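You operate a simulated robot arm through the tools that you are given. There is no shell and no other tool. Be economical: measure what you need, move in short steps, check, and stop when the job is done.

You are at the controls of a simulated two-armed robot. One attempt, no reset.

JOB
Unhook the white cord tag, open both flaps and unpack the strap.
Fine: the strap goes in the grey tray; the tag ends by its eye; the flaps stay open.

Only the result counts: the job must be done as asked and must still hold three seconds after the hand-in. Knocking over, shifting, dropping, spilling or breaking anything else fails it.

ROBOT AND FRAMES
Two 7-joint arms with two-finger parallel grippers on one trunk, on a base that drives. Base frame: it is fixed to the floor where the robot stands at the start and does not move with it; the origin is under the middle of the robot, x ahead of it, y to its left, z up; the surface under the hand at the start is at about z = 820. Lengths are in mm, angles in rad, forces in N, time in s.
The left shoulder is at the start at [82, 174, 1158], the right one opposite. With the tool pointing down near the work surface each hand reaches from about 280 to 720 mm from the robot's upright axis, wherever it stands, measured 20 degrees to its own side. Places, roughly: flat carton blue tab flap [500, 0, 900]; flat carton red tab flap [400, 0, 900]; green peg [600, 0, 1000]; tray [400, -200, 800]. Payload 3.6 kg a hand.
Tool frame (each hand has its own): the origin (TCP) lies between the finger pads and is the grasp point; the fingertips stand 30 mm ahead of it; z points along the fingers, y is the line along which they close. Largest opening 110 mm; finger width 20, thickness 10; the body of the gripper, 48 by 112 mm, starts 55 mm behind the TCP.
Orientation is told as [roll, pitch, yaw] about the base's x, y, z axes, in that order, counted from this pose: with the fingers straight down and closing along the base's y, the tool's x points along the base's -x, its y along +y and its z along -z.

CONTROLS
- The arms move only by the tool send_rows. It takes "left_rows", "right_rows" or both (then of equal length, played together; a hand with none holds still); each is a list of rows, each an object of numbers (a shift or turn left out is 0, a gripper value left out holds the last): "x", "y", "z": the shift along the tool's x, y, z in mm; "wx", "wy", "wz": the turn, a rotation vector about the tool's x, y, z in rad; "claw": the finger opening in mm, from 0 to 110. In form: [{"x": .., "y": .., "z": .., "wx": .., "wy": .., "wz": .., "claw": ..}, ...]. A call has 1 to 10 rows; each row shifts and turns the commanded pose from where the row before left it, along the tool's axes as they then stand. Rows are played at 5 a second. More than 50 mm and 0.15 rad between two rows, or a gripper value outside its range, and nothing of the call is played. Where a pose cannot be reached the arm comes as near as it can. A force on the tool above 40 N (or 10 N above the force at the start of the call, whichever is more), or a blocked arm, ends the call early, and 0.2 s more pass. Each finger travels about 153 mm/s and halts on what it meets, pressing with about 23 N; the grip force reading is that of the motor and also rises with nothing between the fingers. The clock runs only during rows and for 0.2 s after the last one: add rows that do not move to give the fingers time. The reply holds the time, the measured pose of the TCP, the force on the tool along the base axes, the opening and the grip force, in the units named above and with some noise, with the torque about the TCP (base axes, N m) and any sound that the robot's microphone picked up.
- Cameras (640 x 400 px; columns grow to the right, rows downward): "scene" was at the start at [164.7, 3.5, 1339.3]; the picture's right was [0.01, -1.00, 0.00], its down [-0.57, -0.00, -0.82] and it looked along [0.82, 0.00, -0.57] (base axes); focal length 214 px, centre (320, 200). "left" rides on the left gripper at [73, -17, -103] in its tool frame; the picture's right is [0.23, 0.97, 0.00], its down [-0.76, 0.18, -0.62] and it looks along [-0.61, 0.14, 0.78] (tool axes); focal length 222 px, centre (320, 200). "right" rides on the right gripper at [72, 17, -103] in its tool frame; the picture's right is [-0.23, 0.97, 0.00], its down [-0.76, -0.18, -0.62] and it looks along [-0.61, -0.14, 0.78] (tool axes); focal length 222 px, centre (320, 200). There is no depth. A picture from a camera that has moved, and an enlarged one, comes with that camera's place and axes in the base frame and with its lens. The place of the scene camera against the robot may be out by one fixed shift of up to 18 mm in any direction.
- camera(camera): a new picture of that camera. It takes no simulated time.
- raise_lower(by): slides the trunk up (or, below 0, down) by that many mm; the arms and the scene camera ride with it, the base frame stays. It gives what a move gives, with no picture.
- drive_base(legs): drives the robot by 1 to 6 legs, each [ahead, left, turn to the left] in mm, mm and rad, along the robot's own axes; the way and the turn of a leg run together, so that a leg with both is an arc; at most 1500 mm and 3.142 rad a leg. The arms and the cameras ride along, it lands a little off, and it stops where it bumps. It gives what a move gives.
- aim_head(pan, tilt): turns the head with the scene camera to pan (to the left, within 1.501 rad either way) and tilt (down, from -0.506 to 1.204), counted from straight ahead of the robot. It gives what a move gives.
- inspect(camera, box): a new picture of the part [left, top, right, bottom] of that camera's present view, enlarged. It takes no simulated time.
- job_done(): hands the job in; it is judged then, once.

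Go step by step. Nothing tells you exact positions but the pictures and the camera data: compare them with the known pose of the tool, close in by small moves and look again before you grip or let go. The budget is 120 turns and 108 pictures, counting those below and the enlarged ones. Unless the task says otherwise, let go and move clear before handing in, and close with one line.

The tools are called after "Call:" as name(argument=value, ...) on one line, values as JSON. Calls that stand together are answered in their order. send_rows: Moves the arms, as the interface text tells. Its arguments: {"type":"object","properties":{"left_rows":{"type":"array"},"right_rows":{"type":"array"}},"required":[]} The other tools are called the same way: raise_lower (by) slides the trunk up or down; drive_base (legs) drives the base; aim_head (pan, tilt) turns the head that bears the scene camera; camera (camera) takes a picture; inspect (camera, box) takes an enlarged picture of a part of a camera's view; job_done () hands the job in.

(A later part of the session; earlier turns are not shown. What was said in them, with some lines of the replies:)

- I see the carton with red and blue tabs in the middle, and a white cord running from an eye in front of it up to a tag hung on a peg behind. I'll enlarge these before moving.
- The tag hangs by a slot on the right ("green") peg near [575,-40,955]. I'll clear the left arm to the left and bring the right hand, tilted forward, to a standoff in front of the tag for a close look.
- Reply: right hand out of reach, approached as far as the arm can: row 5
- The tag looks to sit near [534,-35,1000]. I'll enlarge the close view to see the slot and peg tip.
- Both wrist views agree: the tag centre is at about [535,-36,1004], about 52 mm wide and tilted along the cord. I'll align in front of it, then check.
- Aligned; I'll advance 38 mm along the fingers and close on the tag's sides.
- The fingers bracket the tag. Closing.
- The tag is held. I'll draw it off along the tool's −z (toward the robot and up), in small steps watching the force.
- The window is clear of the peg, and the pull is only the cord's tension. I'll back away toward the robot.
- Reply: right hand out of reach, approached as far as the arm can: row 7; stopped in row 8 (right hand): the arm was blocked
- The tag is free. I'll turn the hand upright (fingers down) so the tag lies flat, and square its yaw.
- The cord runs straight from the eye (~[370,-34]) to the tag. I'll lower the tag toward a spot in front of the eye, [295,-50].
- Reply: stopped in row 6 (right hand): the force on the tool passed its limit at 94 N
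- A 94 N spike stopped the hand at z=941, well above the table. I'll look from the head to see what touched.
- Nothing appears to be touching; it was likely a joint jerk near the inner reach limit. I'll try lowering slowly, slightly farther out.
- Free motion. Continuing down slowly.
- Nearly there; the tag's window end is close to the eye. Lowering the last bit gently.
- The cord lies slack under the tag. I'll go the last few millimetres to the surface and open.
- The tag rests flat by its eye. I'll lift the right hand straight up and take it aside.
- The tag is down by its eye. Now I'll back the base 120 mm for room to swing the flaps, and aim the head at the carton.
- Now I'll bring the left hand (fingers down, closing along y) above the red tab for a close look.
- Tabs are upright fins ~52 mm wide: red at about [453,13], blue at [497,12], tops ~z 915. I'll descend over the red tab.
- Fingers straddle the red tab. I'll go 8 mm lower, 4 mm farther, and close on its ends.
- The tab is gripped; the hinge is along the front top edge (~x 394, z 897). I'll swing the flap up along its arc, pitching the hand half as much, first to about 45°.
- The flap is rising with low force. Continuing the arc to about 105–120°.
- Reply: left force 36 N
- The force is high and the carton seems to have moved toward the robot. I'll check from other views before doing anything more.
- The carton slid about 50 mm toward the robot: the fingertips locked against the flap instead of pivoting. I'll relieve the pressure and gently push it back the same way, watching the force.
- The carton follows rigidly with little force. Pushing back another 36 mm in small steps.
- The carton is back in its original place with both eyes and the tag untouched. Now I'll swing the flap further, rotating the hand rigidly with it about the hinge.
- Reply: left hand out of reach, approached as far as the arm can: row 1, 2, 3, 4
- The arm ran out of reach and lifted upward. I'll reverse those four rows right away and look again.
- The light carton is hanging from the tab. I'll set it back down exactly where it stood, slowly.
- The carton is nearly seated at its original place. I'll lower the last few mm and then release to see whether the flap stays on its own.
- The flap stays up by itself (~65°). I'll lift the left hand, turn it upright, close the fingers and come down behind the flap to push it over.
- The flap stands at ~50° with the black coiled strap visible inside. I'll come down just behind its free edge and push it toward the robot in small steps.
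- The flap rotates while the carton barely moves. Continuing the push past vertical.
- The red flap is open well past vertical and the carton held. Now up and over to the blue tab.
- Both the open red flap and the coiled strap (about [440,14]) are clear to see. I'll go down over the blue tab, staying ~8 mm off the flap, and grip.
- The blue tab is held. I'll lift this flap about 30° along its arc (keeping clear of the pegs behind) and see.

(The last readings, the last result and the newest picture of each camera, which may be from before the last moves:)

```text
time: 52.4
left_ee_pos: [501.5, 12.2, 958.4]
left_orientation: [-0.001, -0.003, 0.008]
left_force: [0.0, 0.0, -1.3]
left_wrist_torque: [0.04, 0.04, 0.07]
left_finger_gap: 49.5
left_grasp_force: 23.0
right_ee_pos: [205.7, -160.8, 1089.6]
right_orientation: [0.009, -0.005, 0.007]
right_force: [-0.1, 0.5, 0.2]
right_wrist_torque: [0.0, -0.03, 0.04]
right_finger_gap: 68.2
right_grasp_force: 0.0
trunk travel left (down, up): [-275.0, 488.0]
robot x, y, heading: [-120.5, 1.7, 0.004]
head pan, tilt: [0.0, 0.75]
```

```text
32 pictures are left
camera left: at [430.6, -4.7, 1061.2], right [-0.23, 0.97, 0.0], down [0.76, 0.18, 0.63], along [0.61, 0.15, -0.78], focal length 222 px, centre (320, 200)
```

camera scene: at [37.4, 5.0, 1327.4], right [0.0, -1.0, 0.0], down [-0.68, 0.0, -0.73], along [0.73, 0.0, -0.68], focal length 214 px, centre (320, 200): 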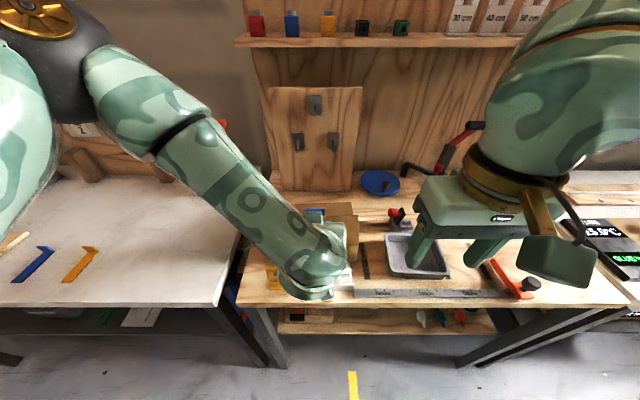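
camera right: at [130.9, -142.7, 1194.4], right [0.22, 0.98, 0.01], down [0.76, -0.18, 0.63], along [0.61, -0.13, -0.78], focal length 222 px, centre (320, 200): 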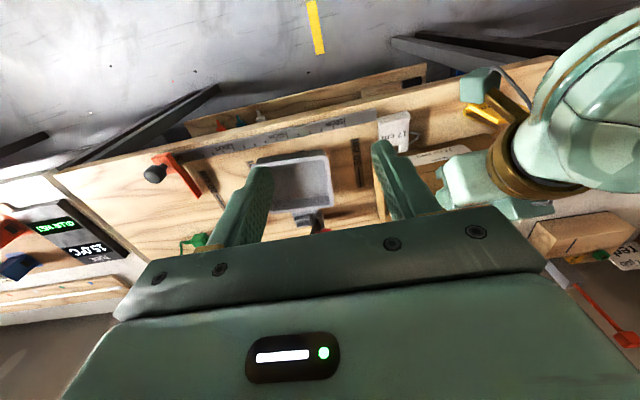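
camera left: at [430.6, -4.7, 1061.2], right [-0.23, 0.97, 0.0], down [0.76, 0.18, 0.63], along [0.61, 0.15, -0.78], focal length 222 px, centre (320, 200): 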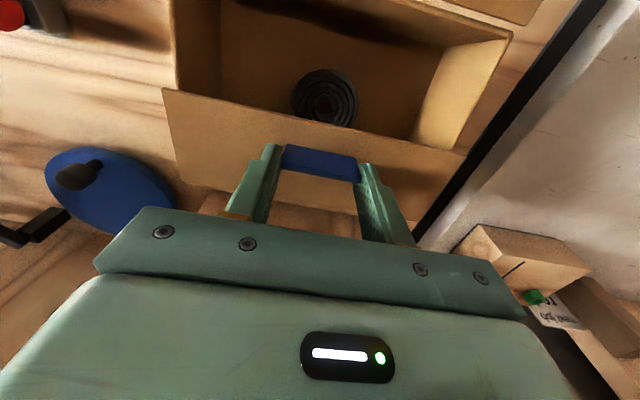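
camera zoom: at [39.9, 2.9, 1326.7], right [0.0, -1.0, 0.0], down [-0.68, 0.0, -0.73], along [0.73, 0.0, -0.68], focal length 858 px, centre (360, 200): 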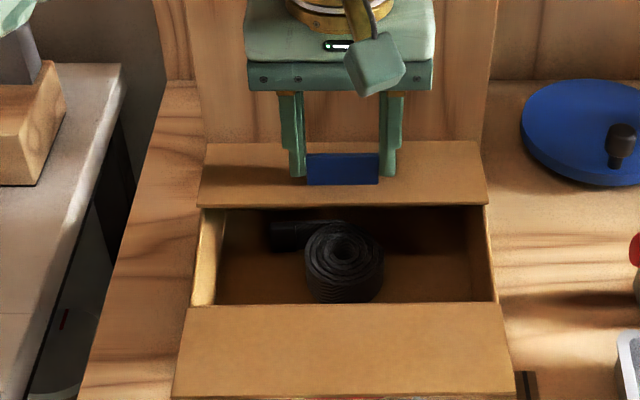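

The carton tipped with the flap since the hinge is stiff here. I'll lower it back (to its original x) and release; then hold the carton by its left wall with one hand while the other lifts the flap's free edge.

Call:
send_rows(left_rows=[{"x": 2, "z": 5}, {"x": 2, "z": 5}, {"x": 2, "z": 5}, {"x": 2, "z": 5}, {}, {"claw": 66}, {}, {"z": -20}, {"z": -30}, {"z": -30}])

Call:
inspect(camera="scene", box=[250, 150, 370, 250])

```text
time: 54.6
left_ee_pos: [492.7, 12.0, 1016.9]
left_orientation: [-0.001, -0.005, 0.008]
left_force: [0.3, 0.5, 0.3]
left_wrist_torque: [-0.02, 0.0, 0.0]
left_finger_gap: 66.0
left_grasp_force: 0.0
right_ee_pos: [205.1, -161.3, 1091.1]
right_orientation: [0.008, -0.006, 0.008]
right_force: [-0.8, -0.3, 0.1]
right_wrist_torque: [0.0, -0.02, 0.01]
right_finger_gap: 68.2
right_grasp_force: 0.0
trunk travel left (down, up): [-275.0, 488.0]
robot x, y, heading: [-123.3, -2.6, -0.001]
head pan, tilt: [0.0, 0.75]
```

```text
4.00 times, centred on (310, 200) of scene
camera zoom: at [39.2, 2.9, 1326.8], right [0.0, -1.0, 0.0], down [-0.68, 0.0, -0.73], along [0.73, 0.0, -0.68], focal length 858 px, centre (360, 200)
```

zoom: 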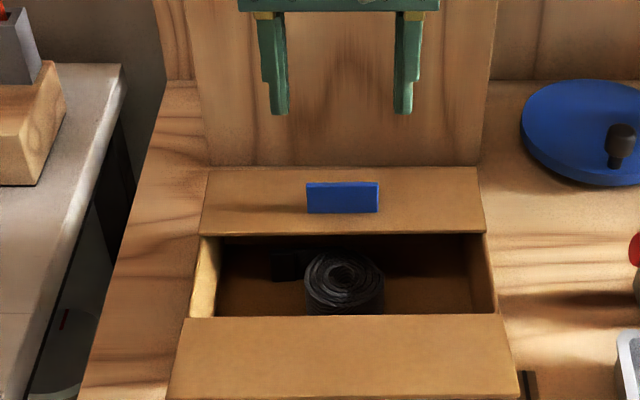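

The carton is back at its original spot. Now the left hand moves over the left wall (about y=111, x=425) to hold it.

Call:
send_rows(left_rows=[{"x": 23, "y": 33, "claw": 44}, {"x": 23, "y": 33}, {"x": 22, "y": 33}, {"z": 30}, {"z": 30}, {}])

Call:
inspect(camera="scene", box=[250, 150, 370, 250])

Call:
camera(camera="left")

```text
time: 56.0
left_ee_pos: [425.0, 109.1, 956.2]
left_orientation: [0.0, -0.002, 0.007]
left_force: [-0.6, 1.2, 0.0]
left_wrist_torque: [-0.03, -0.02, 0.02]
left_finger_gap: 44.3
left_grasp_force: 0.0
right_ee_pos: [206.4, -160.6, 1089.9]
right_orientation: [0.01, -0.006, 0.009]
right_force: [0.6, 0.0, -1.0]
right_wrist_torque: [0.0, -0.03, 0.02]
right_finger_gap: 67.9
right_grasp_force: 0.1
trunk travel left (down, up): [-275.0, 488.0]
robot x, y, heading: [-121.9, 1.1, -0.002]
head pan, tilt: [0.0, 0.75]
```

```text
4.00 times, centred on (310, 200) of scene
camera zoom: at [39.6, 2.8, 1326.8], right [0.0, -1.0, 0.0], down [-0.68, 0.0, -0.73], along [0.73, 0.0, -0.68], focal length 858 px, centre (360, 200)
```

zoom: 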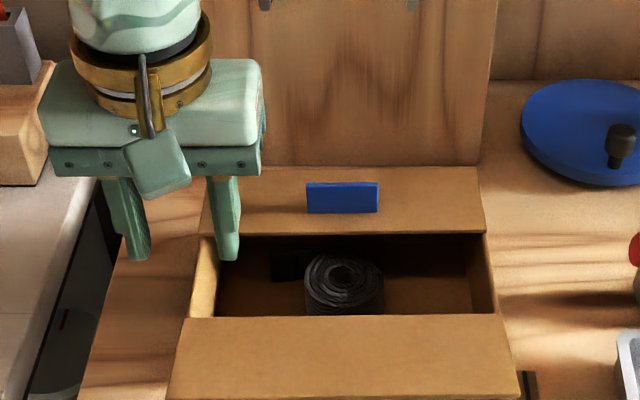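

```text
29 pictures are left
camera left: at [353.1, 92.9, 1060.1], right [-0.23, 0.97, 0.0], down [0.76, 0.18, 0.63], along [0.61, 0.15, -0.78], focal length 222 px, centre (320, 200)
```

left: 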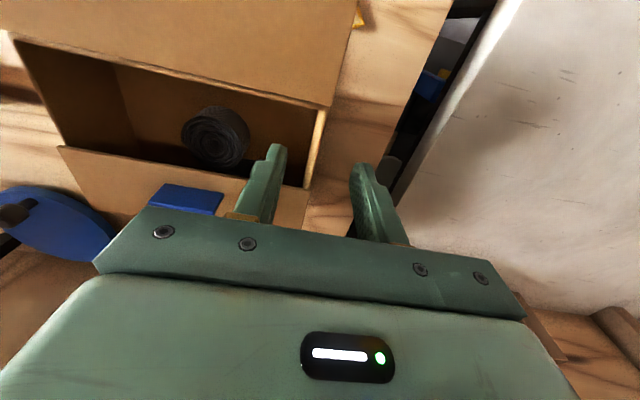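

The wall top sits between the fingers. Lowering and gripping the wall.

Call:
send_rows(left_rows=[{"z": 20, "y": 1.5}, {"z": 20}, {"z": 18}, {}, {"claw": 0}, {}, {}])

Call:
inspect(camera="scene", box=[250, 150, 370, 250])

```text
time: 57.6
left_ee_pos: [425.1, 113.0, 900.2]
left_orientation: [0.0, -0.003, 0.007]
left_force: [-0.4, -1.3, 0.3]
left_wrist_torque: [0.05, -0.24, -0.01]
left_finger_gap: 3.8
left_grasp_force: 22.9
right_ee_pos: [205.2, -160.9, 1090.2]
right_orientation: [0.008, -0.007, 0.008]
right_force: [-0.1, -0.3, 0.3]
right_wrist_torque: [-0.02, 0.01, -0.04]
right_finger_gap: 68.1
right_grasp_force: 0.1
trunk travel left (down, up): [-275.0, 488.0]
robot x, y, heading: [-116.6, -4.7, -0.001]
head pan, tilt: [0.0, 0.75]
```

```text
4.00 times, centred on (310, 200) of scene
camera zoom: at [39.6, 2.9, 1326.7], right [0.0, -1.0, 0.0], down [-0.68, 0.0, -0.73], along [0.73, 0.0, -0.68], focal length 858 px, centre (360, 200)
```

zoom: 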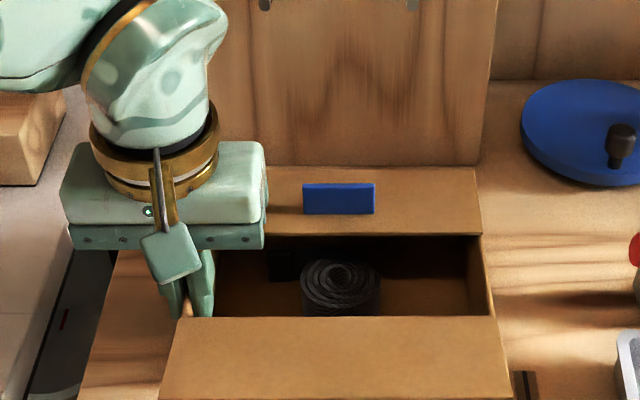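

The left hand holds the carton's wall. Now the right hand goes over the blue tab to lift that flap while the carton is held.

Call:
send_rows(right_rows=[{"x": -36, "y": 21.5, "z": 4, "claw": 76}, {"x": -36, "y": 21.5, "z": 4}, {"x": -36, "y": 21.5, "z": 4}, {"x": -36, "y": 21.5, "z": 4}, {"x": -36, "y": 21.5, "z": 6}, {"x": -36, "y": 21.5, "z": 6}, {"x": -36, "y": 21.5, "z": 6}, {"x": -33, "y": 21.5, "z": 6}, {}])

Call:
camera(camera="right")

Call:
inspect(camera="scene", box=[250, 150, 370, 250])

```text
time: 59.6
left_ee_pos: [425.4, 111.2, 897.6]
left_orientation: [-0.002, -0.004, 0.007]
left_force: [-0.3, -0.5, 1.4]
left_wrist_torque: [0.17, 0.0, 0.05]
left_finger_gap: 3.7
left_grasp_force: 23.0
right_ee_pos: [487.7, 14.2, 1053.0]
right_orientation: [0.012, -0.011, 0.006]
right_force: [-0.3, -0.1, 0.2]
right_wrist_torque: [0.0, 0.02, 0.0]
right_finger_gap: 75.8
right_grasp_force: 0.0
trunk travel left (down, up): [-275.0, 488.0]
robot x, y, heading: [-124.5, -0.8, 0.0]
head pan, tilt: [0.0, 0.75]
```

```text
27 pictures are left
camera right: at [415.8, 30.1, 1156.0], right [0.22, 0.97, 0.01], down [0.76, -0.18, 0.63], along [0.62, -0.13, -0.78], focal length 222 px, centre (320, 200)
```

right: 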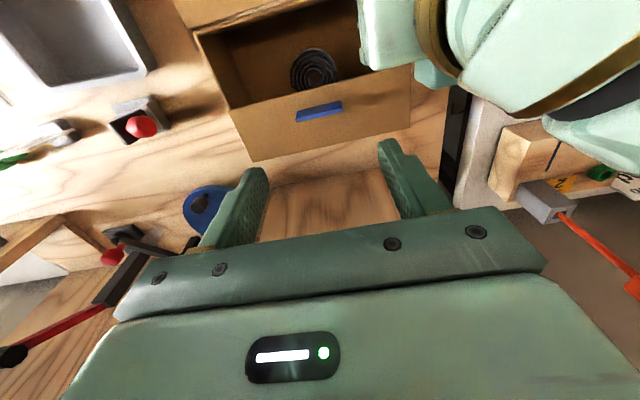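

```text
4.00 times, centred on (310, 200) of scene
camera zoom: at [39.7, 2.9, 1326.7], right [0.0, -1.0, 0.0], down [-0.68, 0.0, -0.73], along [0.73, 0.0, -0.68], focal length 858 px, centre (360, 200)
```

zoom: 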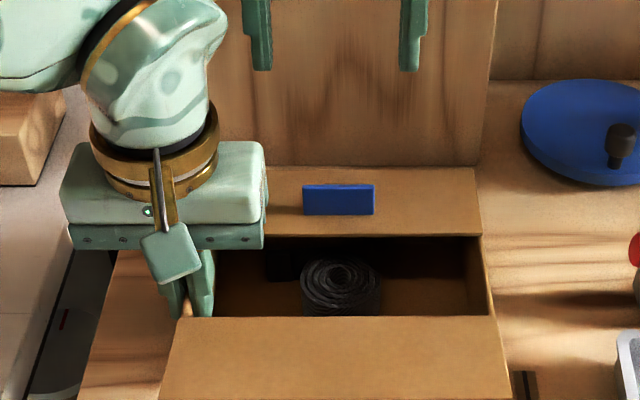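

Tab at [491.5,15]. Going down and gripping its ends.

Call:
send_rows(right_rows=[{"x": -4, "y": 1, "z": 30}, {"z": 30}, {"z": 25}, {"z": 18}, {"z": 12}, {}, {"claw": 46}, {}, {}])

Call:
inspect(camera="scene", box=[250, 150, 370, 250])

```text
time: 61.6
left_ee_pos: [425.0, 113.2, 900.0]
left_orientation: [-0.001, -0.004, 0.009]
left_force: [-4.2, 10.2, 5.4]
left_wrist_torque: [0.05, -0.31, 0.1]
left_finger_gap: 3.8
left_grasp_force: 23.0
right_ee_pos: [494.9, 16.4, 939.3]
right_orientation: [0.008, -0.008, 0.009]
right_force: [4.3, -12.1, 0.1]
right_wrist_torque: [-0.49, -0.06, 0.17]
right_finger_gap: 49.4
right_grasp_force: 22.4
trunk travel left (down, up): [-275.0, 488.0]
robot x, y, heading: [-119.9, 1.6, 0.006]
head pan, tilt: [0.0, 0.75]
```

```text
4.00 times, centred on (310, 200) of scene
camera zoom: at [39.7, 3.1, 1326.8], right [0.0, -1.0, 0.0], down [-0.68, 0.0, -0.73], along [0.73, 0.0, -0.68], focal length 858 px, centre (360, 200)
```

zoom: 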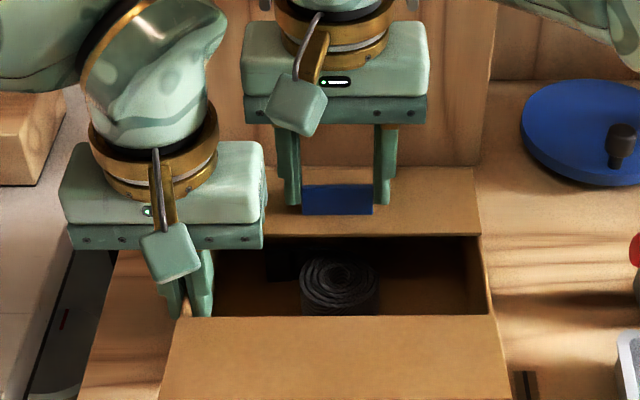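

Slight lateral strain only. I'll lift the flap along its arc to ~30° with the hand leaning slightly back from the pegs.

Call:
send_rows(right_rows=[{"x": -1, "y": -1.5, "z": -4, "wy": -0.03}, {"x": -1.5, "z": -4, "wy": -0.03}, {"x": -2, "z": -3.2, "wy": -0.03}, {"x": -2.5, "z": -2.5, "wy": -0.03}, {"x": -2.5, "z": -1.8, "wy": -0.03}, {}])

Call:
inspect(camera="scene", box=[250, 150, 370, 250])

```text
time: 63.0
left_ee_pos: [425.4, 112.3, 900.1]
left_orientation: [-0.003, -0.007, 0.005]
left_force: [20.6, -19.4, 7.4]
left_wrist_torque: [-0.09, 0.06, 0.47]
left_finger_gap: 5.1
left_grasp_force: 22.9
right_ee_pos: [502.2, 17.5, 954.5]
right_orientation: [0.012, -0.152, 0.011]
right_force: [-16.9, 20.6, -0.8]
right_wrist_torque: [0.35, 0.75, 0.11]
right_finger_gap: 49.8
right_grasp_force: 22.8
trunk travel left (down, up): [-275.0, 488.0]
robot x, y, heading: [-121.7, -1.6, 0.002]
head pan, tilt: [0.0, 0.75]
```

```text
4.00 times, centred on (310, 200) of scene
camera zoom: at [39.8, 3.3, 1326.8], right [0.0, -1.0, 0.0], down [-0.68, 0.0, -0.73], along [0.73, 0.0, -0.68], focal length 858 px, centre (360, 200)
```

zoom: 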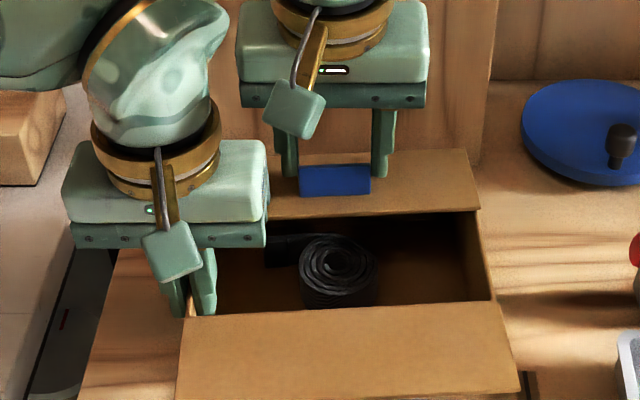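

The pads don't pivot on the tab, so the carton gets twisted. I'll undo this, release, and instead lift the flap's free edge from inside with a fingertip.

Call:
send_rows(right_rows=[{"x": 2.5, "z": 1.8, "wy": 0.03}, {"x": 2.5, "z": 2.5, "wy": 0.03}, {"x": 2, "z": 3.2, "wy": 0.03}, {"x": 1.5, "z": 4, "wy": 0.03}, {"x": 1, "z": 4, "wy": 0.03}, {"claw": 66}, {}, {"z": -25}, {"z": -35}, {"z": -35}])

Call:
inspect(camera="scene", box=[250, 150, 370, 250])

```text
time: 65.2
left_ee_pos: [425.1, 113.3, 898.8]
left_orientation: [0.001, -0.002, 0.007]
left_force: [-0.3, 0.6, -3.8]
left_wrist_torque: [0.34, 0.17, 0.01]
left_finger_gap: 3.9
left_grasp_force: 22.8
right_ee_pos: [493.4, 14.7, 1033.7]
right_orientation: [0.009, -0.01, 0.006]
right_force: [-0.9, 0.1, 0.7]
right_wrist_torque: [0.02, -0.04, 0.0]
right_finger_gap: 66.2
right_grasp_force: 0.0
trunk travel left (down, up): [-275.0, 488.0]
robot x, y, heading: [-120.7, 1.2, 0.001]
head pan, tilt: [0.0, 0.75]
```

```text
4.00 times, centred on (310, 200) of scene
camera zoom: at [39.5, 3.3, 1326.8], right [0.0, -1.0, 0.0], down [-0.68, 0.0, -0.73], along [0.73, 0.0, -0.68], focal length 858 px, centre (360, 200)
```

zoom: 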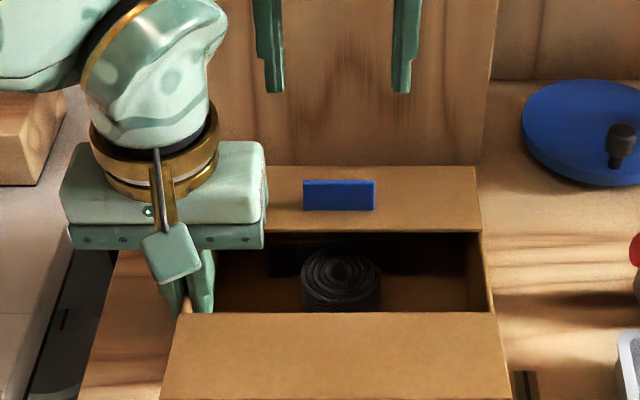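

Carton is seated. Now I'll close the right fingers, lean the hand forward (0.6 rad) and position above the opening at y≈-40, right of the strap.

Call:
send_rows(right_rows=[{"x": 31, "y": -18, "claw": 0}, {"x": 31, "y": -18}, {"x": 31, "y": -19}, {"wy": -0.15}, {"wy": -0.15}, {"wy": -0.15}, {"wy": -0.15}, {}])

Call:
send_rows(right_rows=[{"x": 10, "z": 28}, {"x": 10, "z": 28}, {"x": 10, "z": 28}, {}])

Call:
camera(camera="right")

Call:
inspect(camera="scene", box=[250, 150, 370, 250])

```text
time: 67.0
left_ee_pos: [425.5, 112.9, 899.0]
left_orientation: [0.001, -0.002, 0.005]
left_force: [0.6, 0.1, -3.0]
left_wrist_torque: [0.34, 0.12, 0.0]
left_finger_gap: 4.0
left_grasp_force: 23.4
right_ee_pos: [402.2, -42.4, 1032.1]
right_orientation: [0.011, -0.608, 0.001]
right_force: [0.3, 0.9, -0.5]
right_wrist_torque: [-0.02, 0.04, -0.01]
right_finger_gap: 0.0
right_grasp_force: 23.1
trunk travel left (down, up): [-275.0, 488.0]
robot x, y, heading: [-122.8, -3.2, -0.0]
head pan, tilt: [0.0, 0.75]
```

```text
time: 68.0
left_ee_pos: [425.0, 112.9, 900.5]
left_orientation: [0.0, -0.004, 0.006]
left_force: [0.4, -0.5, -3.7]
left_wrist_torque: [0.31, 0.11, 0.01]
left_finger_gap: 3.8
left_grasp_force: 22.6
right_ee_pos: [425.2, -39.5, 944.2]
right_orientation: [0.009, -0.605, 0.003]
right_force: [0.1, 0.6, 0.8]
right_wrist_torque: [-0.04, -0.01, 0.02]
right_finger_gap: 0.0
right_grasp_force: 23.3
trunk travel left (down, up): [-275.0, 488.0]
robot x, y, heading: [-118.3, 0.0, 0.005]
head pan, tilt: [0.0, 0.75]
```

```text
22 pictures are left
camera right: at [306.6, -24.7, 989.5], right [0.18, 0.97, 0.14], down [0.27, -0.18, 0.94], along [0.95, -0.13, -0.3], focal length 222 px, centre (320, 200)
```

right: 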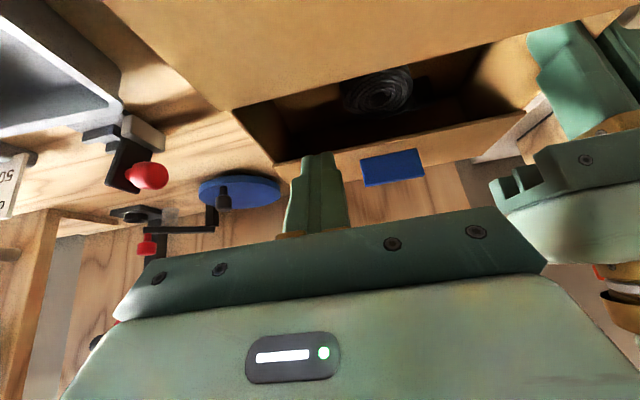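

```text
4.00 times, centred on (310, 200) of scene
camera zoom: at [39.7, 3.2, 1326.8], right [0.0, -1.0, 0.0], down [-0.68, 0.0, -0.73], along [0.73, 0.0, -0.68], focal length 858 px, centre (360, 200)
```

zoom: 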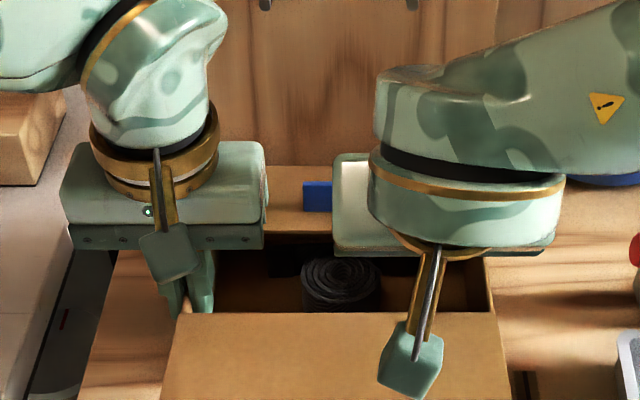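

Entering the opening right of the strap, hooking under the blue flap's edge and beginning to lift.

Call:
send_rows(right_rows=[{"x": 6.7, "z": 12}, {"x": 6.7, "z": 12}, {"x": 6.7, "z": 12}, {"x": -7.4, "z": 5.1}, {"x": -7.4, "z": 5.1}, {"x": -4.3, "z": -5.5}, {"x": -4.3, "z": -5.5}, {"x": -4.3, "z": -5.5}, {"x": -4.3, "z": -5.5}, {}])

Call:
camera(camera="right")

```text
time: 70.2
left_ee_pos: [425.6, 112.1, 898.9]
left_orientation: [0.0, -0.003, 0.006]
left_force: [-0.6, 0.0, -2.8]
left_wrist_torque: [0.32, 0.13, -0.01]
left_finger_gap: 3.7
left_grasp_force: 23.3
right_ee_pos: [449.7, -38.2, 932.3]
right_orientation: [0.01, -0.606, 0.002]
right_force: [-0.3, -0.5, -0.4]
right_wrist_torque: [0.02, 0.0, 0.01]
right_finger_gap: 0.2
right_grasp_force: 23.0
trunk travel left (down, up): [-275.0, 488.0]
robot x, y, heading: [-118.2, -2.9, 0.003]
head pan, tilt: [0.0, 0.75]
```

```text
20 pictures are left
camera right: at [330.4, -23.6, 976.8], right [0.18, 0.97, 0.14], down [0.27, -0.18, 0.94], along [0.95, -0.13, -0.3], focal length 222 px, centre (320, 200)
```

right: 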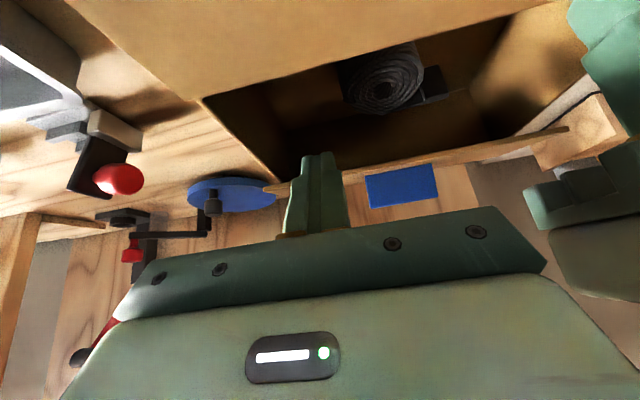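

The flap lifts with almost no force and the carton stays. Continuing the arc toward vertical.

Call:
send_rows(right_rows=[{"x": -7, "z": -3.3}, {"x": -7, "z": -3.3}, {"x": -7, "z": -3.2}, {"x": -6.5, "z": -0.8}, {"x": -6.5, "z": -0.8}, {"x": -6.4, "z": -0.8}, {"x": -5.9, "z": 0.8}, {"x": -5.9, "z": 0.8}, {"x": -5.9, "z": 0.8}, {}])

Call:
camera(camera="right")

```text
time: 72.4
left_ee_pos: [424.3, 110.0, 900.7]
left_orientation: [-0.003, -0.007, 0.004]
left_force: [14.9, -17.7, -4.4]
left_wrist_torque: [-0.06, 0.3, 0.46]
left_finger_gap: 4.6
left_grasp_force: 23.1
right_ee_pos: [488.4, -38.2, 976.3]
right_orientation: [0.014, -0.609, 0.003]
right_force: [-14.9, 14.1, 26.1]
right_wrist_torque: [0.28, -0.36, 0.46]
right_finger_gap: 0.0
right_grasp_force: 22.5
trunk travel left (down, up): [-275.0, 488.0]
robot x, y, heading: [-123.1, -1.3, 0.001]
head pan, tilt: [0.0, 0.75]
```

```text
19 pictures are left
camera right: at [370.7, -23.1, 1020.4], right [0.18, 0.97, 0.14], down [0.27, -0.19, 0.94], along [0.95, -0.13, -0.29], focal length 222 px, centre (320, 200)
```

right: 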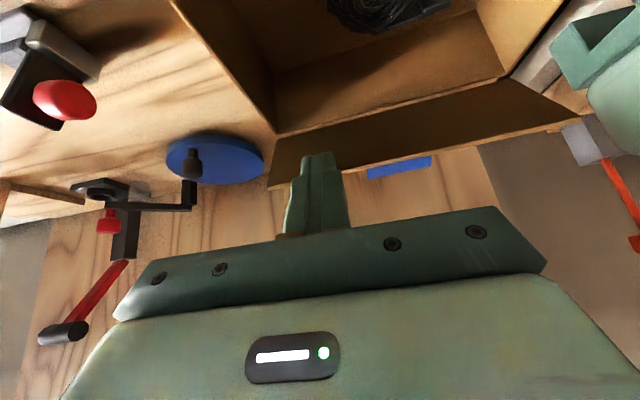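

The force runs along the flap into its hinge—my arc is too tight. I'll ease up 8 mm and then push horizontally.

Call:
send_rows(right_rows=[{"x": -1.5, "z": -4}, {"x": -1.5, "z": -4}, {"x": -4.9, "z": 3.4}, {"x": -4.9, "z": 3.4}, {"x": -4.9, "z": 3.4}, {"x": -4.9, "z": 3.4}, {"x": -4.9, "z": 3.4}, {}])

Call:
camera(camera="right")

```text
time: 74.2
left_ee_pos: [423.5, 111.2, 900.2]
left_orientation: [-0.003, -0.005, 0.002]
left_force: [1.6, -1.7, 1.6]
left_wrist_torque: [0.05, -0.57, -0.18]
left_finger_gap: 3.7
left_grasp_force: 23.0
right_ee_pos: [517.5, -40.0, 981.8]
right_orientation: [0.01, -0.603, 0.003]
right_force: [-0.9, -0.5, 0.7]
right_wrist_torque: [0.04, 0.06, -0.03]
right_finger_gap: 0.0
right_grasp_force: 23.3
trunk travel left (down, up): [-275.0, 488.0]
robot x, y, heading: [-121.1, -1.0, -0.0]
head pan, tilt: [0.0, 0.75]
```

```text
18 pictures are left
camera right: at [399.3, -24.0, 1024.9], right [0.18, 0.97, 0.14], down [0.28, -0.18, 0.94], along [0.94, -0.13, -0.3], focal length 222 px, centre (320, 200)
```

right: 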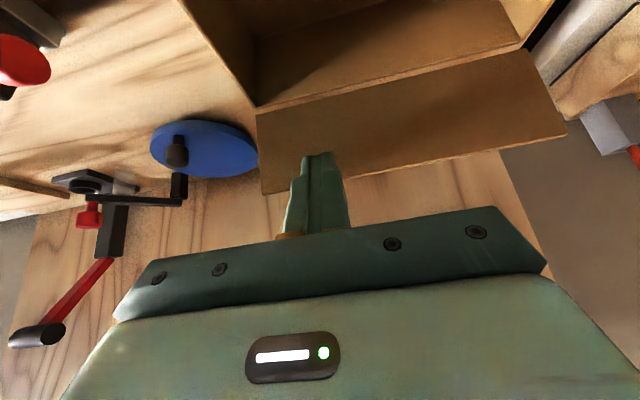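

The flap is about vertical. I'll push a little farther and lower, staying in front of the pegs.

Call:
send_rows(right_rows=[{"x": -4.9, "z": 3.4}, {"x": -4.9, "z": 3.4}, {"x": -0.5, "z": 6.4}, {"x": -0.5, "z": 6.4}, {"x": -0.5, "z": 6.4}, {}])

Call:
camera(camera="right")

```text
time: 75.6
left_ee_pos: [424.9, 112.6, 898.7]
left_orientation: [-0.001, -0.003, 0.008]
left_force: [1.4, -3.3, 3.2]
left_wrist_torque: [-0.03, -0.64, -0.34]
left_finger_gap: 3.8
left_grasp_force: 23.0
right_ee_pos: [542.3, -38.9, 968.4]
right_orientation: [0.013, -0.604, 0.001]
right_force: [-0.2, 1.1, -0.1]
right_wrist_torque: [-0.01, 0.02, 0.02]
right_finger_gap: 0.0
right_grasp_force: 22.7
trunk travel left (down, up): [-275.0, 488.0]
robot x, y, heading: [-121.4, 0.3, -0.0]
head pan, tilt: [0.0, 0.75]
```

```text
17 pictures are left
camera right: at [423.8, -23.3, 1011.2], right [0.18, 0.97, 0.14], down [0.27, -0.18, 0.94], along [0.95, -0.13, -0.3], focal length 222 px, centre (320, 200)
```

right: 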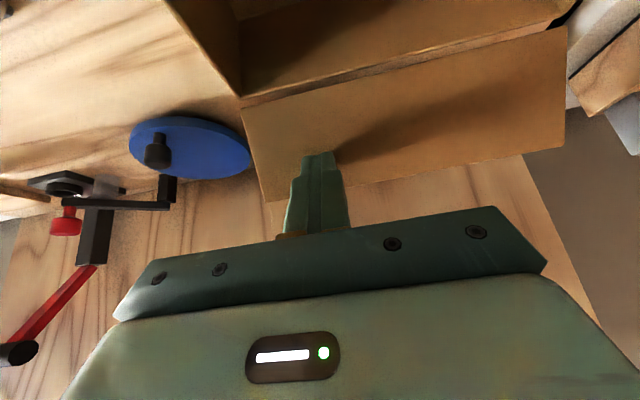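

Blue flap is well past vertical. Retreating the right hand and turning it upright above the strap.

Call:
send_rows(right_rows=[{"x": 16.4, "z": -11.4}, {"x": 16.4, "z": -11.4}, {"x": 16.4, "z": -11.4}, {"x": -17, "z": -24.7}, {"x": -17, "z": -24.7}, {"wy": 0.15}, {"wy": 0.15}, {"wy": 0.15}, {"wy": 0.15}, {"claw": 80}])

Call:
camera(camera="right")

Call:
inspect(camera="scene", box=[250, 150, 410, 260])

```text
time: 77.8
left_ee_pos: [423.7, 113.4, 899.8]
left_orientation: [0.0, -0.002, 0.007]
left_force: [-1.0, 0.1, 0.3]
left_wrist_torque: [0.08, -0.14, -0.07]
left_finger_gap: 4.0
left_grasp_force: 22.8
right_ee_pos: [482.3, -40.1, 1026.9]
right_orientation: [0.011, -0.004, 0.009]
right_force: [1.0, 0.2, 0.1]
right_wrist_torque: [0.01, -0.01, 0.02]
right_finger_gap: 80.3
right_grasp_force: 0.0
trunk travel left (down, up): [-275.0, 488.0]
robot x, y, heading: [-122.7, -2.5, -0.003]
head pan, tilt: [0.0, 0.75]
```

```text
16 pictures are left
camera right: at [409.4, -25.0, 1130.9], right [0.22, 0.98, 0.01], down [0.76, -0.18, 0.62], along [0.61, -0.13, -0.78], focal length 222 px, centre (320, 200)
```

right: 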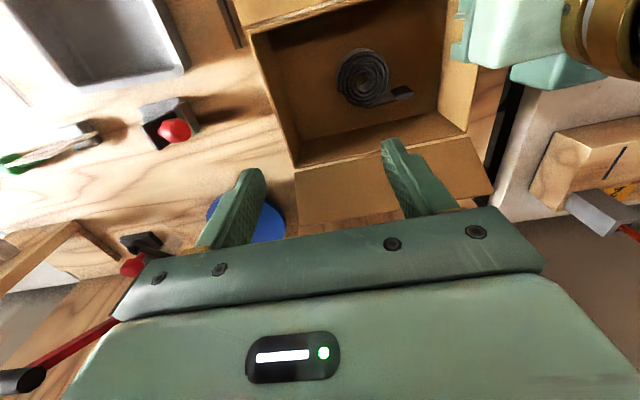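

```text
3.64 times, centred on (330, 205) of scene
camera zoom: at [39.7, 3.2, 1326.7], right [0.0, -1.0, 0.0], down [-0.68, 0.0, -0.73], along [0.73, 0.0, -0.68], focal length 780 px, centre (284, 182)
```

zoom: 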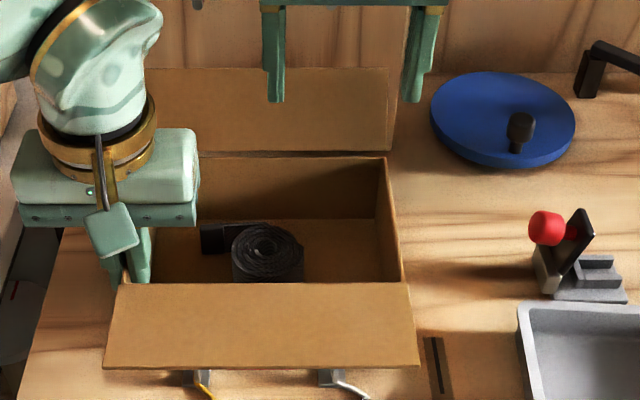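

Both flaps are open and the coil lies at about [469,15]. I'll release the wall with the left hand and lift it away, while yawing the right hand 90° so its fingers close along x, clear of the strap's tail.

Call:
send_rows(left_rows=[{"claw": 36}, {}, {}, {"z": -25}, {"z": -30}, {"z": -40}, {"z": -40}, {"y": 30}, {"y": 30}, {"y": 30}], right_rows=[{"wz": -0.15}, {"wz": -0.15}, {"wz": -0.15}, {"wz": -0.15}, {"wz": -0.15}, {"wz": -0.15}, {"wz": -0.15}, {"wz": -0.15}, {"wz": -0.15}, {"wz": -0.15}])

Call:
send_rows(right_rows=[{"wz": -0.08}, {"y": -7, "x": -28}, {"y": -6, "x": -27}, {"z": 25}, {"z": 25}, {}])

Call:
camera(camera="right")

Call:
inspect(camera="scene", box=[250, 150, 410, 260])

```text
time: 80.0
left_ee_pos: [423.7, 201.6, 1034.8]
left_orientation: [-0.001, -0.003, 0.005]
left_force: [-0.8, 0.8, -0.2]
left_wrist_torque: [-0.03, 0.01, -0.02]
left_finger_gap: 36.0
left_grasp_force: 0.2
right_ee_pos: [459.9, -47.0, 1027.7]
right_orientation: [0.005, -0.01, 0.258]
right_force: [-0.2, 0.5, 0.7]
right_wrist_torque: [0.0, -0.02, 0.0]
right_finger_gap: 79.8
right_grasp_force: 0.1
right hand out of reach, approached as far as the arm can: row 2, 3, 4, 5, 6, 7, 8, 9, 10
trunk travel left (down, up): [-275.0, 488.0]
robot x, y, heading: [-117.9, -3.3, 0.0]
head pan, tilt: [0.0, 0.75]
```

```text
time: 81.4
left_ee_pos: [423.4, 200.8, 1033.3]
left_orientation: [0.0, -0.002, 0.007]
left_force: [0.0, -0.2, -0.2]
left_wrist_torque: [-0.03, -0.06, 0.01]
left_finger_gap: 35.7
left_grasp_force: 0.0
right_ee_pos: [461.0, -46.3, 976.2]
right_orientation: [0.007, -0.012, 0.259]
right_force: [-0.1, 0.8, -0.1]
right_wrist_torque: [-0.03, 0.0, -0.01]
right_finger_gap: 80.2
right_grasp_force: 0.1
right hand out of reach, approached as far as the arm can: row 1, 2, 3
trunk travel left (down, up): [-275.0, 488.0]
robot x, y, heading: [-120.2, -0.0, 0.004]
head pan, tilt: [0.0, 0.75]
```

```text
14 pictures are left
camera right: at [385.4, -48.7, 1079.4], right [-0.03, 1.0, 0.01], down [0.78, 0.02, 0.63], along [0.63, 0.03, -0.78], focal length 222 px, centre (320, 200)
```

right: 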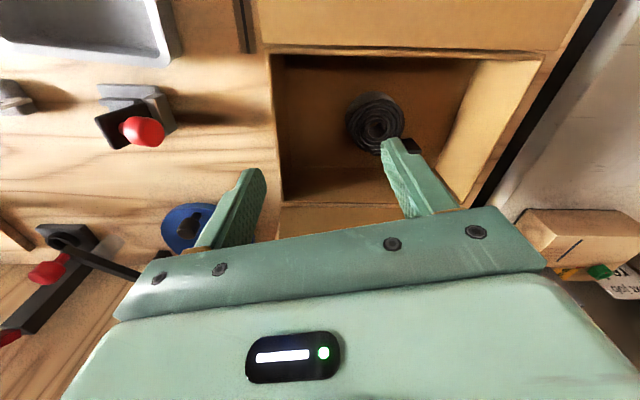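

```text
3.64 times, centred on (330, 205) of scene
camera zoom: at [39.6, 3.3, 1326.8], right [0.0, -1.0, 0.0], down [-0.68, 0.0, -0.73], along [0.73, 0.0, -0.68], focal length 780 px, centre (284, 182)
```

zoom: 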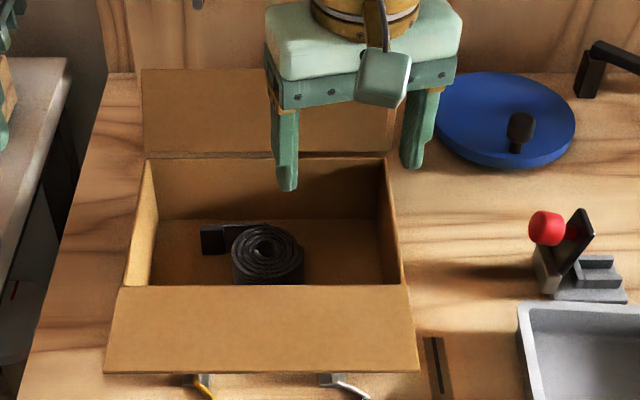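

That yaw direction is limited, but at this ~0.2 rad yaw the fingers can still close across the coil while clearing the tail. I'll move over the coil centre [463,13].

Call:
send_rows(right_rows=[{"wz": 0.05}, {"x": -6, "y": 19}, {"x": -5, "y": 19}, {"x": -4, "y": 19}, {}])

```text
time: 82.6
left_ee_pos: [424.0, 201.5, 1033.0]
left_orientation: [0.001, -0.004, 0.007]
left_force: [0.4, -0.4, 0.2]
left_wrist_torque: [0.0, 0.01, 0.01]
left_finger_gap: 36.0
left_grasp_force: 0.0
right_ee_pos: [461.9, 12.1, 977.9]
right_orientation: [0.009, -0.01, 0.208]
right_force: [-0.9, -0.5, 0.0]
right_wrist_torque: [0.02, -0.02, -0.03]
right_finger_gap: 80.0
right_grasp_force: 0.1
trunk travel left (down, up): [-275.0, 488.0]
robot x, y, heading: [-120.0, 2.5, 0.004]
head pan, tilt: [0.0, 0.75]
```

Over the coil. Lowering part-way into the open carton, then a check.

Call:
send_rows(right_rows=[{"z": 20}, {"z": 20}, {"z": 20}, {"z": 15}, {}])

Call:
camera(camera="right")

Call:
inspect(camera="scene", box=[250, 150, 410, 260])

```text
time: 83.8
left_ee_pos: [424.0, 201.4, 1033.8]
left_orientation: [0.001, -0.003, 0.007]
left_force: [0.3, 0.4, -0.7]
left_wrist_torque: [0.0, -0.01, 0.0]
left_finger_gap: 36.1
left_grasp_force: 0.2
right_ee_pos: [464.7, 13.7, 902.4]
right_orientation: [0.007, -0.009, 0.208]
right_force: [0.3, 0.4, 0.8]
right_wrist_torque: [0.02, 0.03, 0.0]
right_finger_gap: 79.9
right_grasp_force: 0.0
trunk travel left (down, up): [-275.0, 488.0]
robot x, y, heading: [-117.4, -2.0, -0.002]
head pan, tilt: [0.0, 0.75]
```

```text
12 pictures are left
camera right: at [388.8, 14.0, 1005.3], right [0.02, 1.0, 0.01], down [0.78, -0.02, 0.63], along [0.63, -0.01, -0.78], focal length 222 px, centre (320, 200)
```

right: 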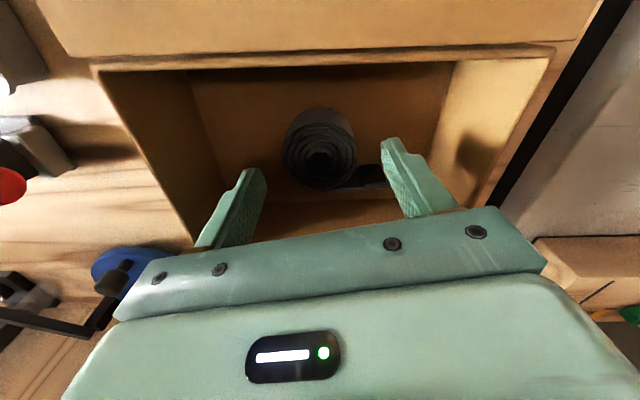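

```text
3.64 times, centred on (330, 205) of scene
camera zoom: at [39.7, 3.3, 1326.8], right [0.0, -1.0, 0.0], down [-0.68, 0.0, -0.73], along [0.73, 0.0, -0.68], focal length 780 px, centre (284, 182)
```

zoom: 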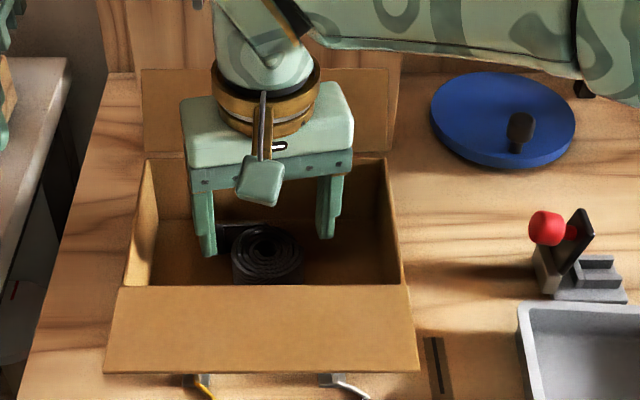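

The fingers straddle the coil with the tail clear. Going down to the floor level and closing.

Call:
send_rows(right_rows=[{"z": 15}, {"z": 14}, {"z": 10}, {"z": 3}, {}, {"claw": 36}, {}, {}, {}])

Call:
camera(camera="right")

```text
time: 85.8
left_ee_pos: [424.0, 202.1, 1033.1]
left_orientation: [-0.001, -0.003, 0.008]
left_force: [0.5, -0.1, -0.1]
left_wrist_torque: [-0.02, -0.02, 0.03]
left_finger_gap: 36.3
left_grasp_force: 0.0
right_ee_pos: [463.9, 12.9, 860.3]
right_orientation: [0.006, -0.009, 0.207]
right_force: [-0.2, 0.1, -0.2]
right_wrist_torque: [-0.02, 0.0, -0.01]
right_finger_gap: 58.6
right_grasp_force: 22.7
trunk travel left (down, up): [-275.0, 488.0]
robot x, y, heading: [-120.7, -1.5, -0.001]
head pan, tilt: [0.0, 0.75]
```

```text
10 pictures are left
camera right: at [389.1, 14.3, 963.7], right [0.02, 1.0, 0.01], down [0.78, -0.02, 0.63], along [0.63, -0.01, -0.78], focal length 222 px, centre (320, 200)
```

right: 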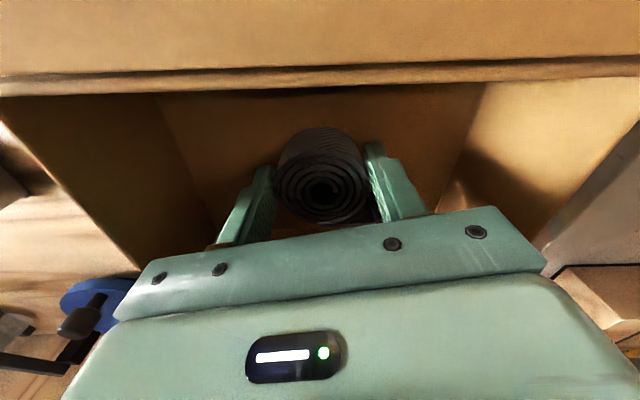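

Gripped (58.6 mm). Lifting straight up.

Call:
send_rows(right_rows=[{"z": -8}, {"z": -12}, {"z": -20}, {"z": -25}, {"z": -25}, {"z": -30}, {"z": -30}, {}])

Call:
inspect(camera="scene", box=[250, 150, 490, 310])

```text
time: 87.6
left_ee_pos: [425.4, 202.2, 1033.8]
left_orientation: [0.002, -0.001, 0.007]
left_force: [-0.7, -0.4, 0.0]
left_wrist_torque: [0.0, 0.0, 0.0]
left_finger_gap: 36.2
left_grasp_force: 0.1
right_ee_pos: [463.1, 10.2, 1010.1]
right_orientation: [0.006, -0.009, 0.207]
right_force: [0.6, 0.6, -0.6]
right_wrist_torque: [0.0, 0.01, -0.03]
right_finger_gap: 57.8
right_grasp_force: 23.0
trunk travel left (down, up): [-275.0, 488.0]
robot x, y, heading: [-119.3, 1.9, -0.001]
head pan, tilt: [0.0, 0.75]
```

```text
2.50 times, centred on (370, 230) of scene
camera zoom: at [40.2, 3.3, 1326.6], right [0.0, -1.0, 0.0], down [-0.68, 0.0, -0.73], along [0.73, 0.0, -0.68], focal length 536 px, centre (195, 125)
```

zoom: 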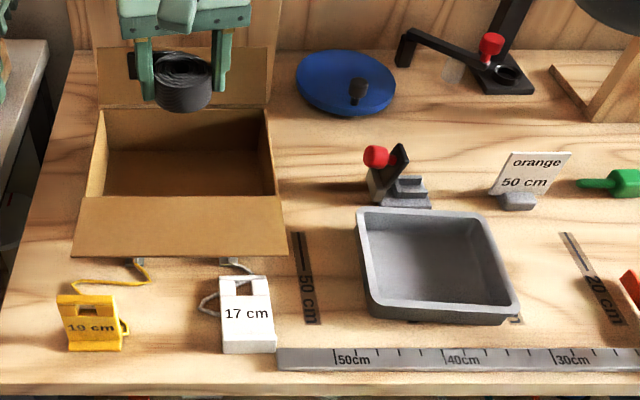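

The strap is out and everything else is in place. Carrying it over the tray centre (~[347,-240]).

Call:
send_rows(right_rows=[{"x": 27.8, "y": -36.8}, {"x": 27.8, "y": -36.8}, {"x": 27.8, "y": -36.8}, {"x": 27.8, "y": -36.8}, {"x": 27.8, "y": -36.8}, {"x": 27.8, "y": -36.8}, {}])

Call:
camera(camera="right")

```text
time: 89.2
left_ee_pos: [425.1, 203.4, 1033.3]
left_orientation: [-0.002, -0.002, 0.006]
left_force: [0.7, 0.3, 0.0]
left_wrist_torque: [-0.03, 0.03, -0.04]
left_finger_gap: 36.1
left_grasp_force: 0.0
right_ee_pos: [344.5, -238.1, 1007.6]
right_orientation: [0.006, -0.008, 0.208]
right_force: [-0.4, 0.0, -0.4]
right_wrist_torque: [0.01, 0.01, 0.02]
right_finger_gap: 58.3
right_grasp_force: 23.2
trunk travel left (down, up): [-275.0, 488.0]
robot x, y, heading: [-120.3, 0.5, 0.003]
head pan, tilt: [0.0, 0.75]
```

```text
8 pictures are left
camera right: at [270.4, -237.2, 1109.8], right [0.02, 1.0, 0.01], down [0.78, -0.02, 0.63], along [0.63, -0.01, -0.78], focal length 222 px, centre (320, 200)
```

right: 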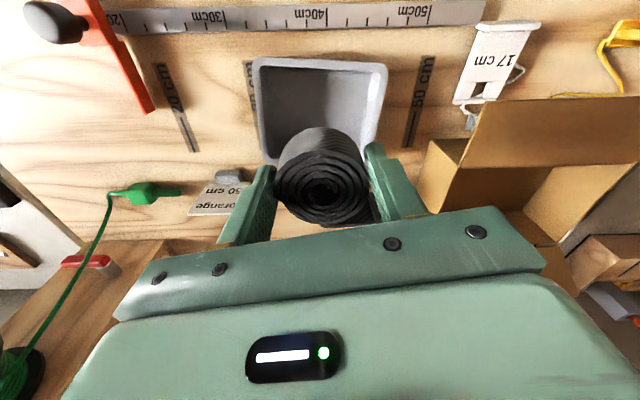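

The hand is centred over the tray. Lowering.

Call:
send_rows(right_rows=[{"x": -4, "z": 25}, {"z": 25}, {"z": 25}, {"z": 20}, {"z": 20}, {"z": 12}, {"z": 8}, {}])

Call:
inspect(camera="scene", box=[330, 210, 490, 310])

```text
time: 91.0
left_ee_pos: [423.7, 202.5, 1035.0]
left_orientation: [0.001, -0.003, 0.007]
left_force: [-0.9, 0.4, 0.6]
left_wrist_torque: [0.01, 0.02, 0.0]
left_finger_gap: 35.9
left_grasp_force: 0.0
right_ee_pos: [350.0, -235.9, 872.3]
right_orientation: [0.007, -0.009, 0.208]
right_force: [0.2, -1.0, 11.1]
right_wrist_torque: [0.66, -0.39, -0.07]
right_finger_gap: 61.1
right_grasp_force: 22.8
trunk travel left (down, up): [-275.0, 488.0]
robot x, y, heading: [-117.4, -1.7, -0.004]
head pan, tilt: [0.0, 0.75]
```

```text
4.00 times, centred on (410, 260) of scene
camera zoom: at [39.1, 3.2, 1326.8], right [0.0, -1.0, 0.0], down [-0.68, 0.0, -0.73], along [0.73, 0.0, -0.68], focal length 858 px, centre (-40, -40)
```

zoom: 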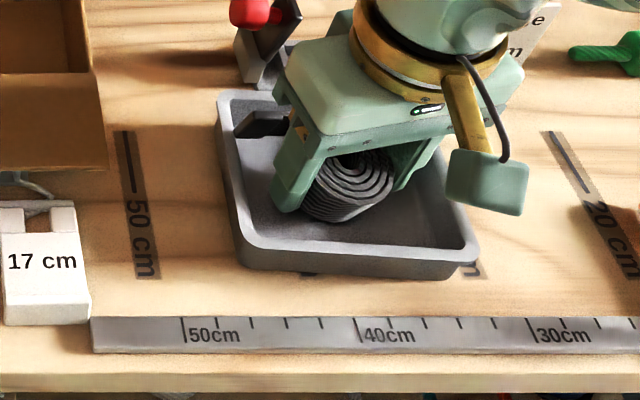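

There is light contact; the tail is close to the tray's back-left corner. I'll raise slightly, shift toward the tray's front-right a bit, and lower again.

Call:
send_rows(right_rows=[{"z": -8}, {"x": 5, "y": -3}, {"x": 4.5, "y": -3}, {"z": 4}, {"z": 3}, {}])

Call:
inspect(camera="scene", box=[370, 220, 460, 290])

```text
time: 92.4
left_ee_pos: [425.0, 201.6, 1034.0]
left_orientation: [0.001, -0.003, 0.006]
left_force: [-0.8, -0.6, 0.0]
left_wrist_torque: [-0.02, 0.0, 0.02]
left_finger_gap: 35.9
left_grasp_force: 0.2
right_ee_pos: [342.0, -244.6, 874.4]
right_orientation: [0.007, -0.009, 0.208]
right_force: [-0.5, 0.1, -0.2]
right_wrist_torque: [-0.02, 0.03, -0.02]
right_finger_gap: 60.6
right_grasp_force: 22.9
trunk travel left (down, up): [-275.0, 488.0]
robot x, y, heading: [-117.2, -0.8, -0.0]
head pan, tilt: [0.0, 0.75]
```

```text
5.71 times, centred on (415, 255) of scene
camera zoom: at [39.8, 3.1, 1326.7], right [0.0, -1.0, 0.0], down [-0.68, 0.0, -0.73], along [0.73, 0.0, -0.68], focal length 1226 px, centre (-223, -114)
```

zoom: 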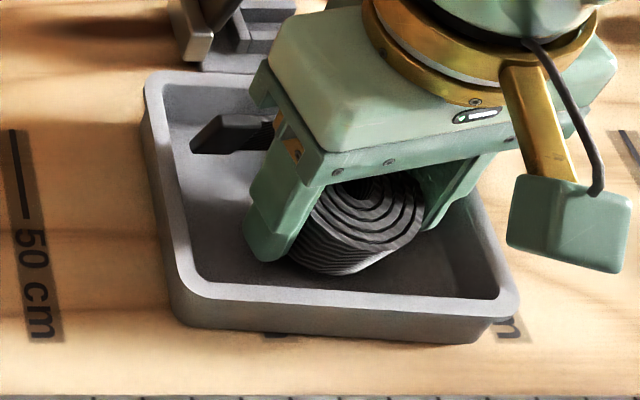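

The tail is inside the tray now. Lowering the last few mm and opening the fingers a little.

Call:
send_rows(right_rows=[{"z": 3}, {"z": 2}, {}, {"claw": 74}, {}, {}])

Call:
inspect(camera="scene", box=[370, 220, 460, 290])

```text
time: 93.8
left_ee_pos: [424.1, 200.9, 1034.0]
left_orientation: [0.0, -0.004, 0.006]
left_force: [0.3, 0.1, -0.1]
left_wrist_torque: [-0.02, -0.03, 0.02]
left_finger_gap: 36.0
left_grasp_force: 0.0
right_ee_pos: [342.9, -245.0, 867.9]
right_orientation: [0.01, -0.009, 0.207]
right_force: [0.4, 0.5, -0.5]
right_wrist_torque: [0.03, 0.02, 0.01]
right_finger_gap: 74.1
right_grasp_force: 0.1
trunk travel left (down, up): [-275.0, 488.0]
robot x, y, heading: [-121.7, -2.8, -0.002]
head pan, tilt: [0.0, 0.75]
```

```text
5.71 times, centred on (415, 255) of scene
camera zoom: at [39.7, 3.1, 1326.7], right [0.0, -1.0, 0.0], down [-0.68, 0.0, -0.73], along [0.73, 0.0, -0.68], focal length 1226 px, centre (-223, -114)
```

zoom: 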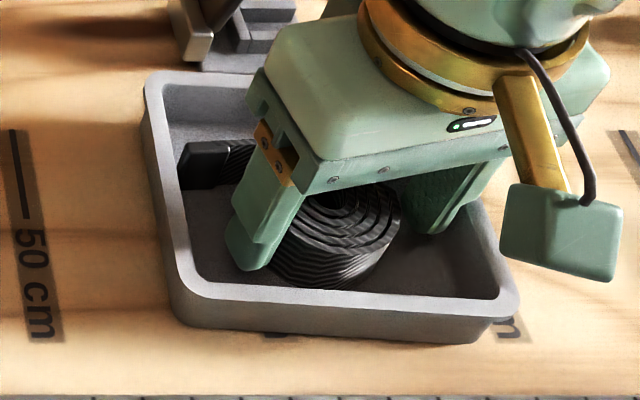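

The strap rests flat in the tray. Lifting the right hand straight up and checking everything.

Call:
send_rows(right_rows=[{"z": -10}, {"z": -20}, {"z": -30}, {"z": -40}, {"z": -40}, {"z": -40}, {"y": -30}, {"y": -40}, {"y": -40}, {}])

Call:
inspect(camera="scene", box=[240, 160, 480, 310])

```text
time: 96.0
left_ee_pos: [424.9, 202.1, 1033.2]
left_orientation: [-0.001, -0.003, 0.007]
left_force: [-0.2, 0.6, 0.6]
left_wrist_torque: [0.03, -0.01, 0.02]
left_finger_gap: 36.1
left_grasp_force: 0.1
right_ee_pos: [346.4, -275.3, 1047.4]
right_orientation: [0.007, -0.01, 0.208]
right_force: [-0.2, -0.2, -1.0]
right_wrist_torque: [0.01, 0.02, 0.03]
right_finger_gap: 74.1
right_grasp_force: 0.0
right hand out of reach, approached as far as the arm can: row 8, 9
trunk travel left (down, up): [-275.0, 488.0]
robot x, y, heading: [-121.8, 2.8, 0.001]
head pan, tilt: [0.0, 0.75]
```

```text
2.67 times, centred on (360, 235) of scene
camera zoom: at [39.8, 3.2, 1326.7], right [0.0, -1.0, 0.0], down [-0.68, 0.0, -0.73], along [0.73, 0.0, -0.68], focal length 572 px, centre (213, 107)
```

zoom: 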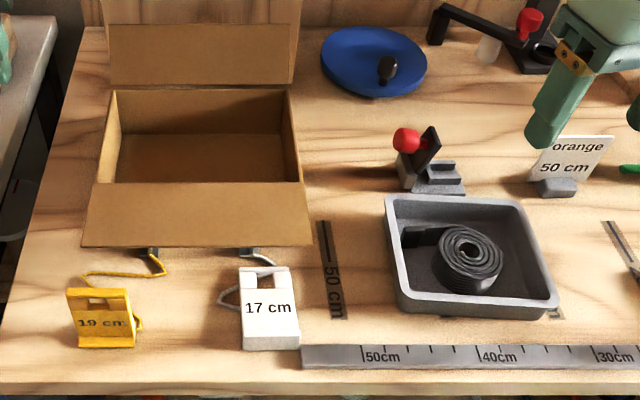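

The strap lies in the grey tray, the white tag rests by its eye, and both flaps stand open. Both hands are clear, so I'm handing in.

Call:
job_done()

```text
The job is handed in.
```

I unhooked the white tag and laid it by its eye, opened both flaps, and put the strap in the grey tray. While I opened the flaps the carton slid about 50 mm and was lifted briefly. I set it back within a few millimetres of its start.
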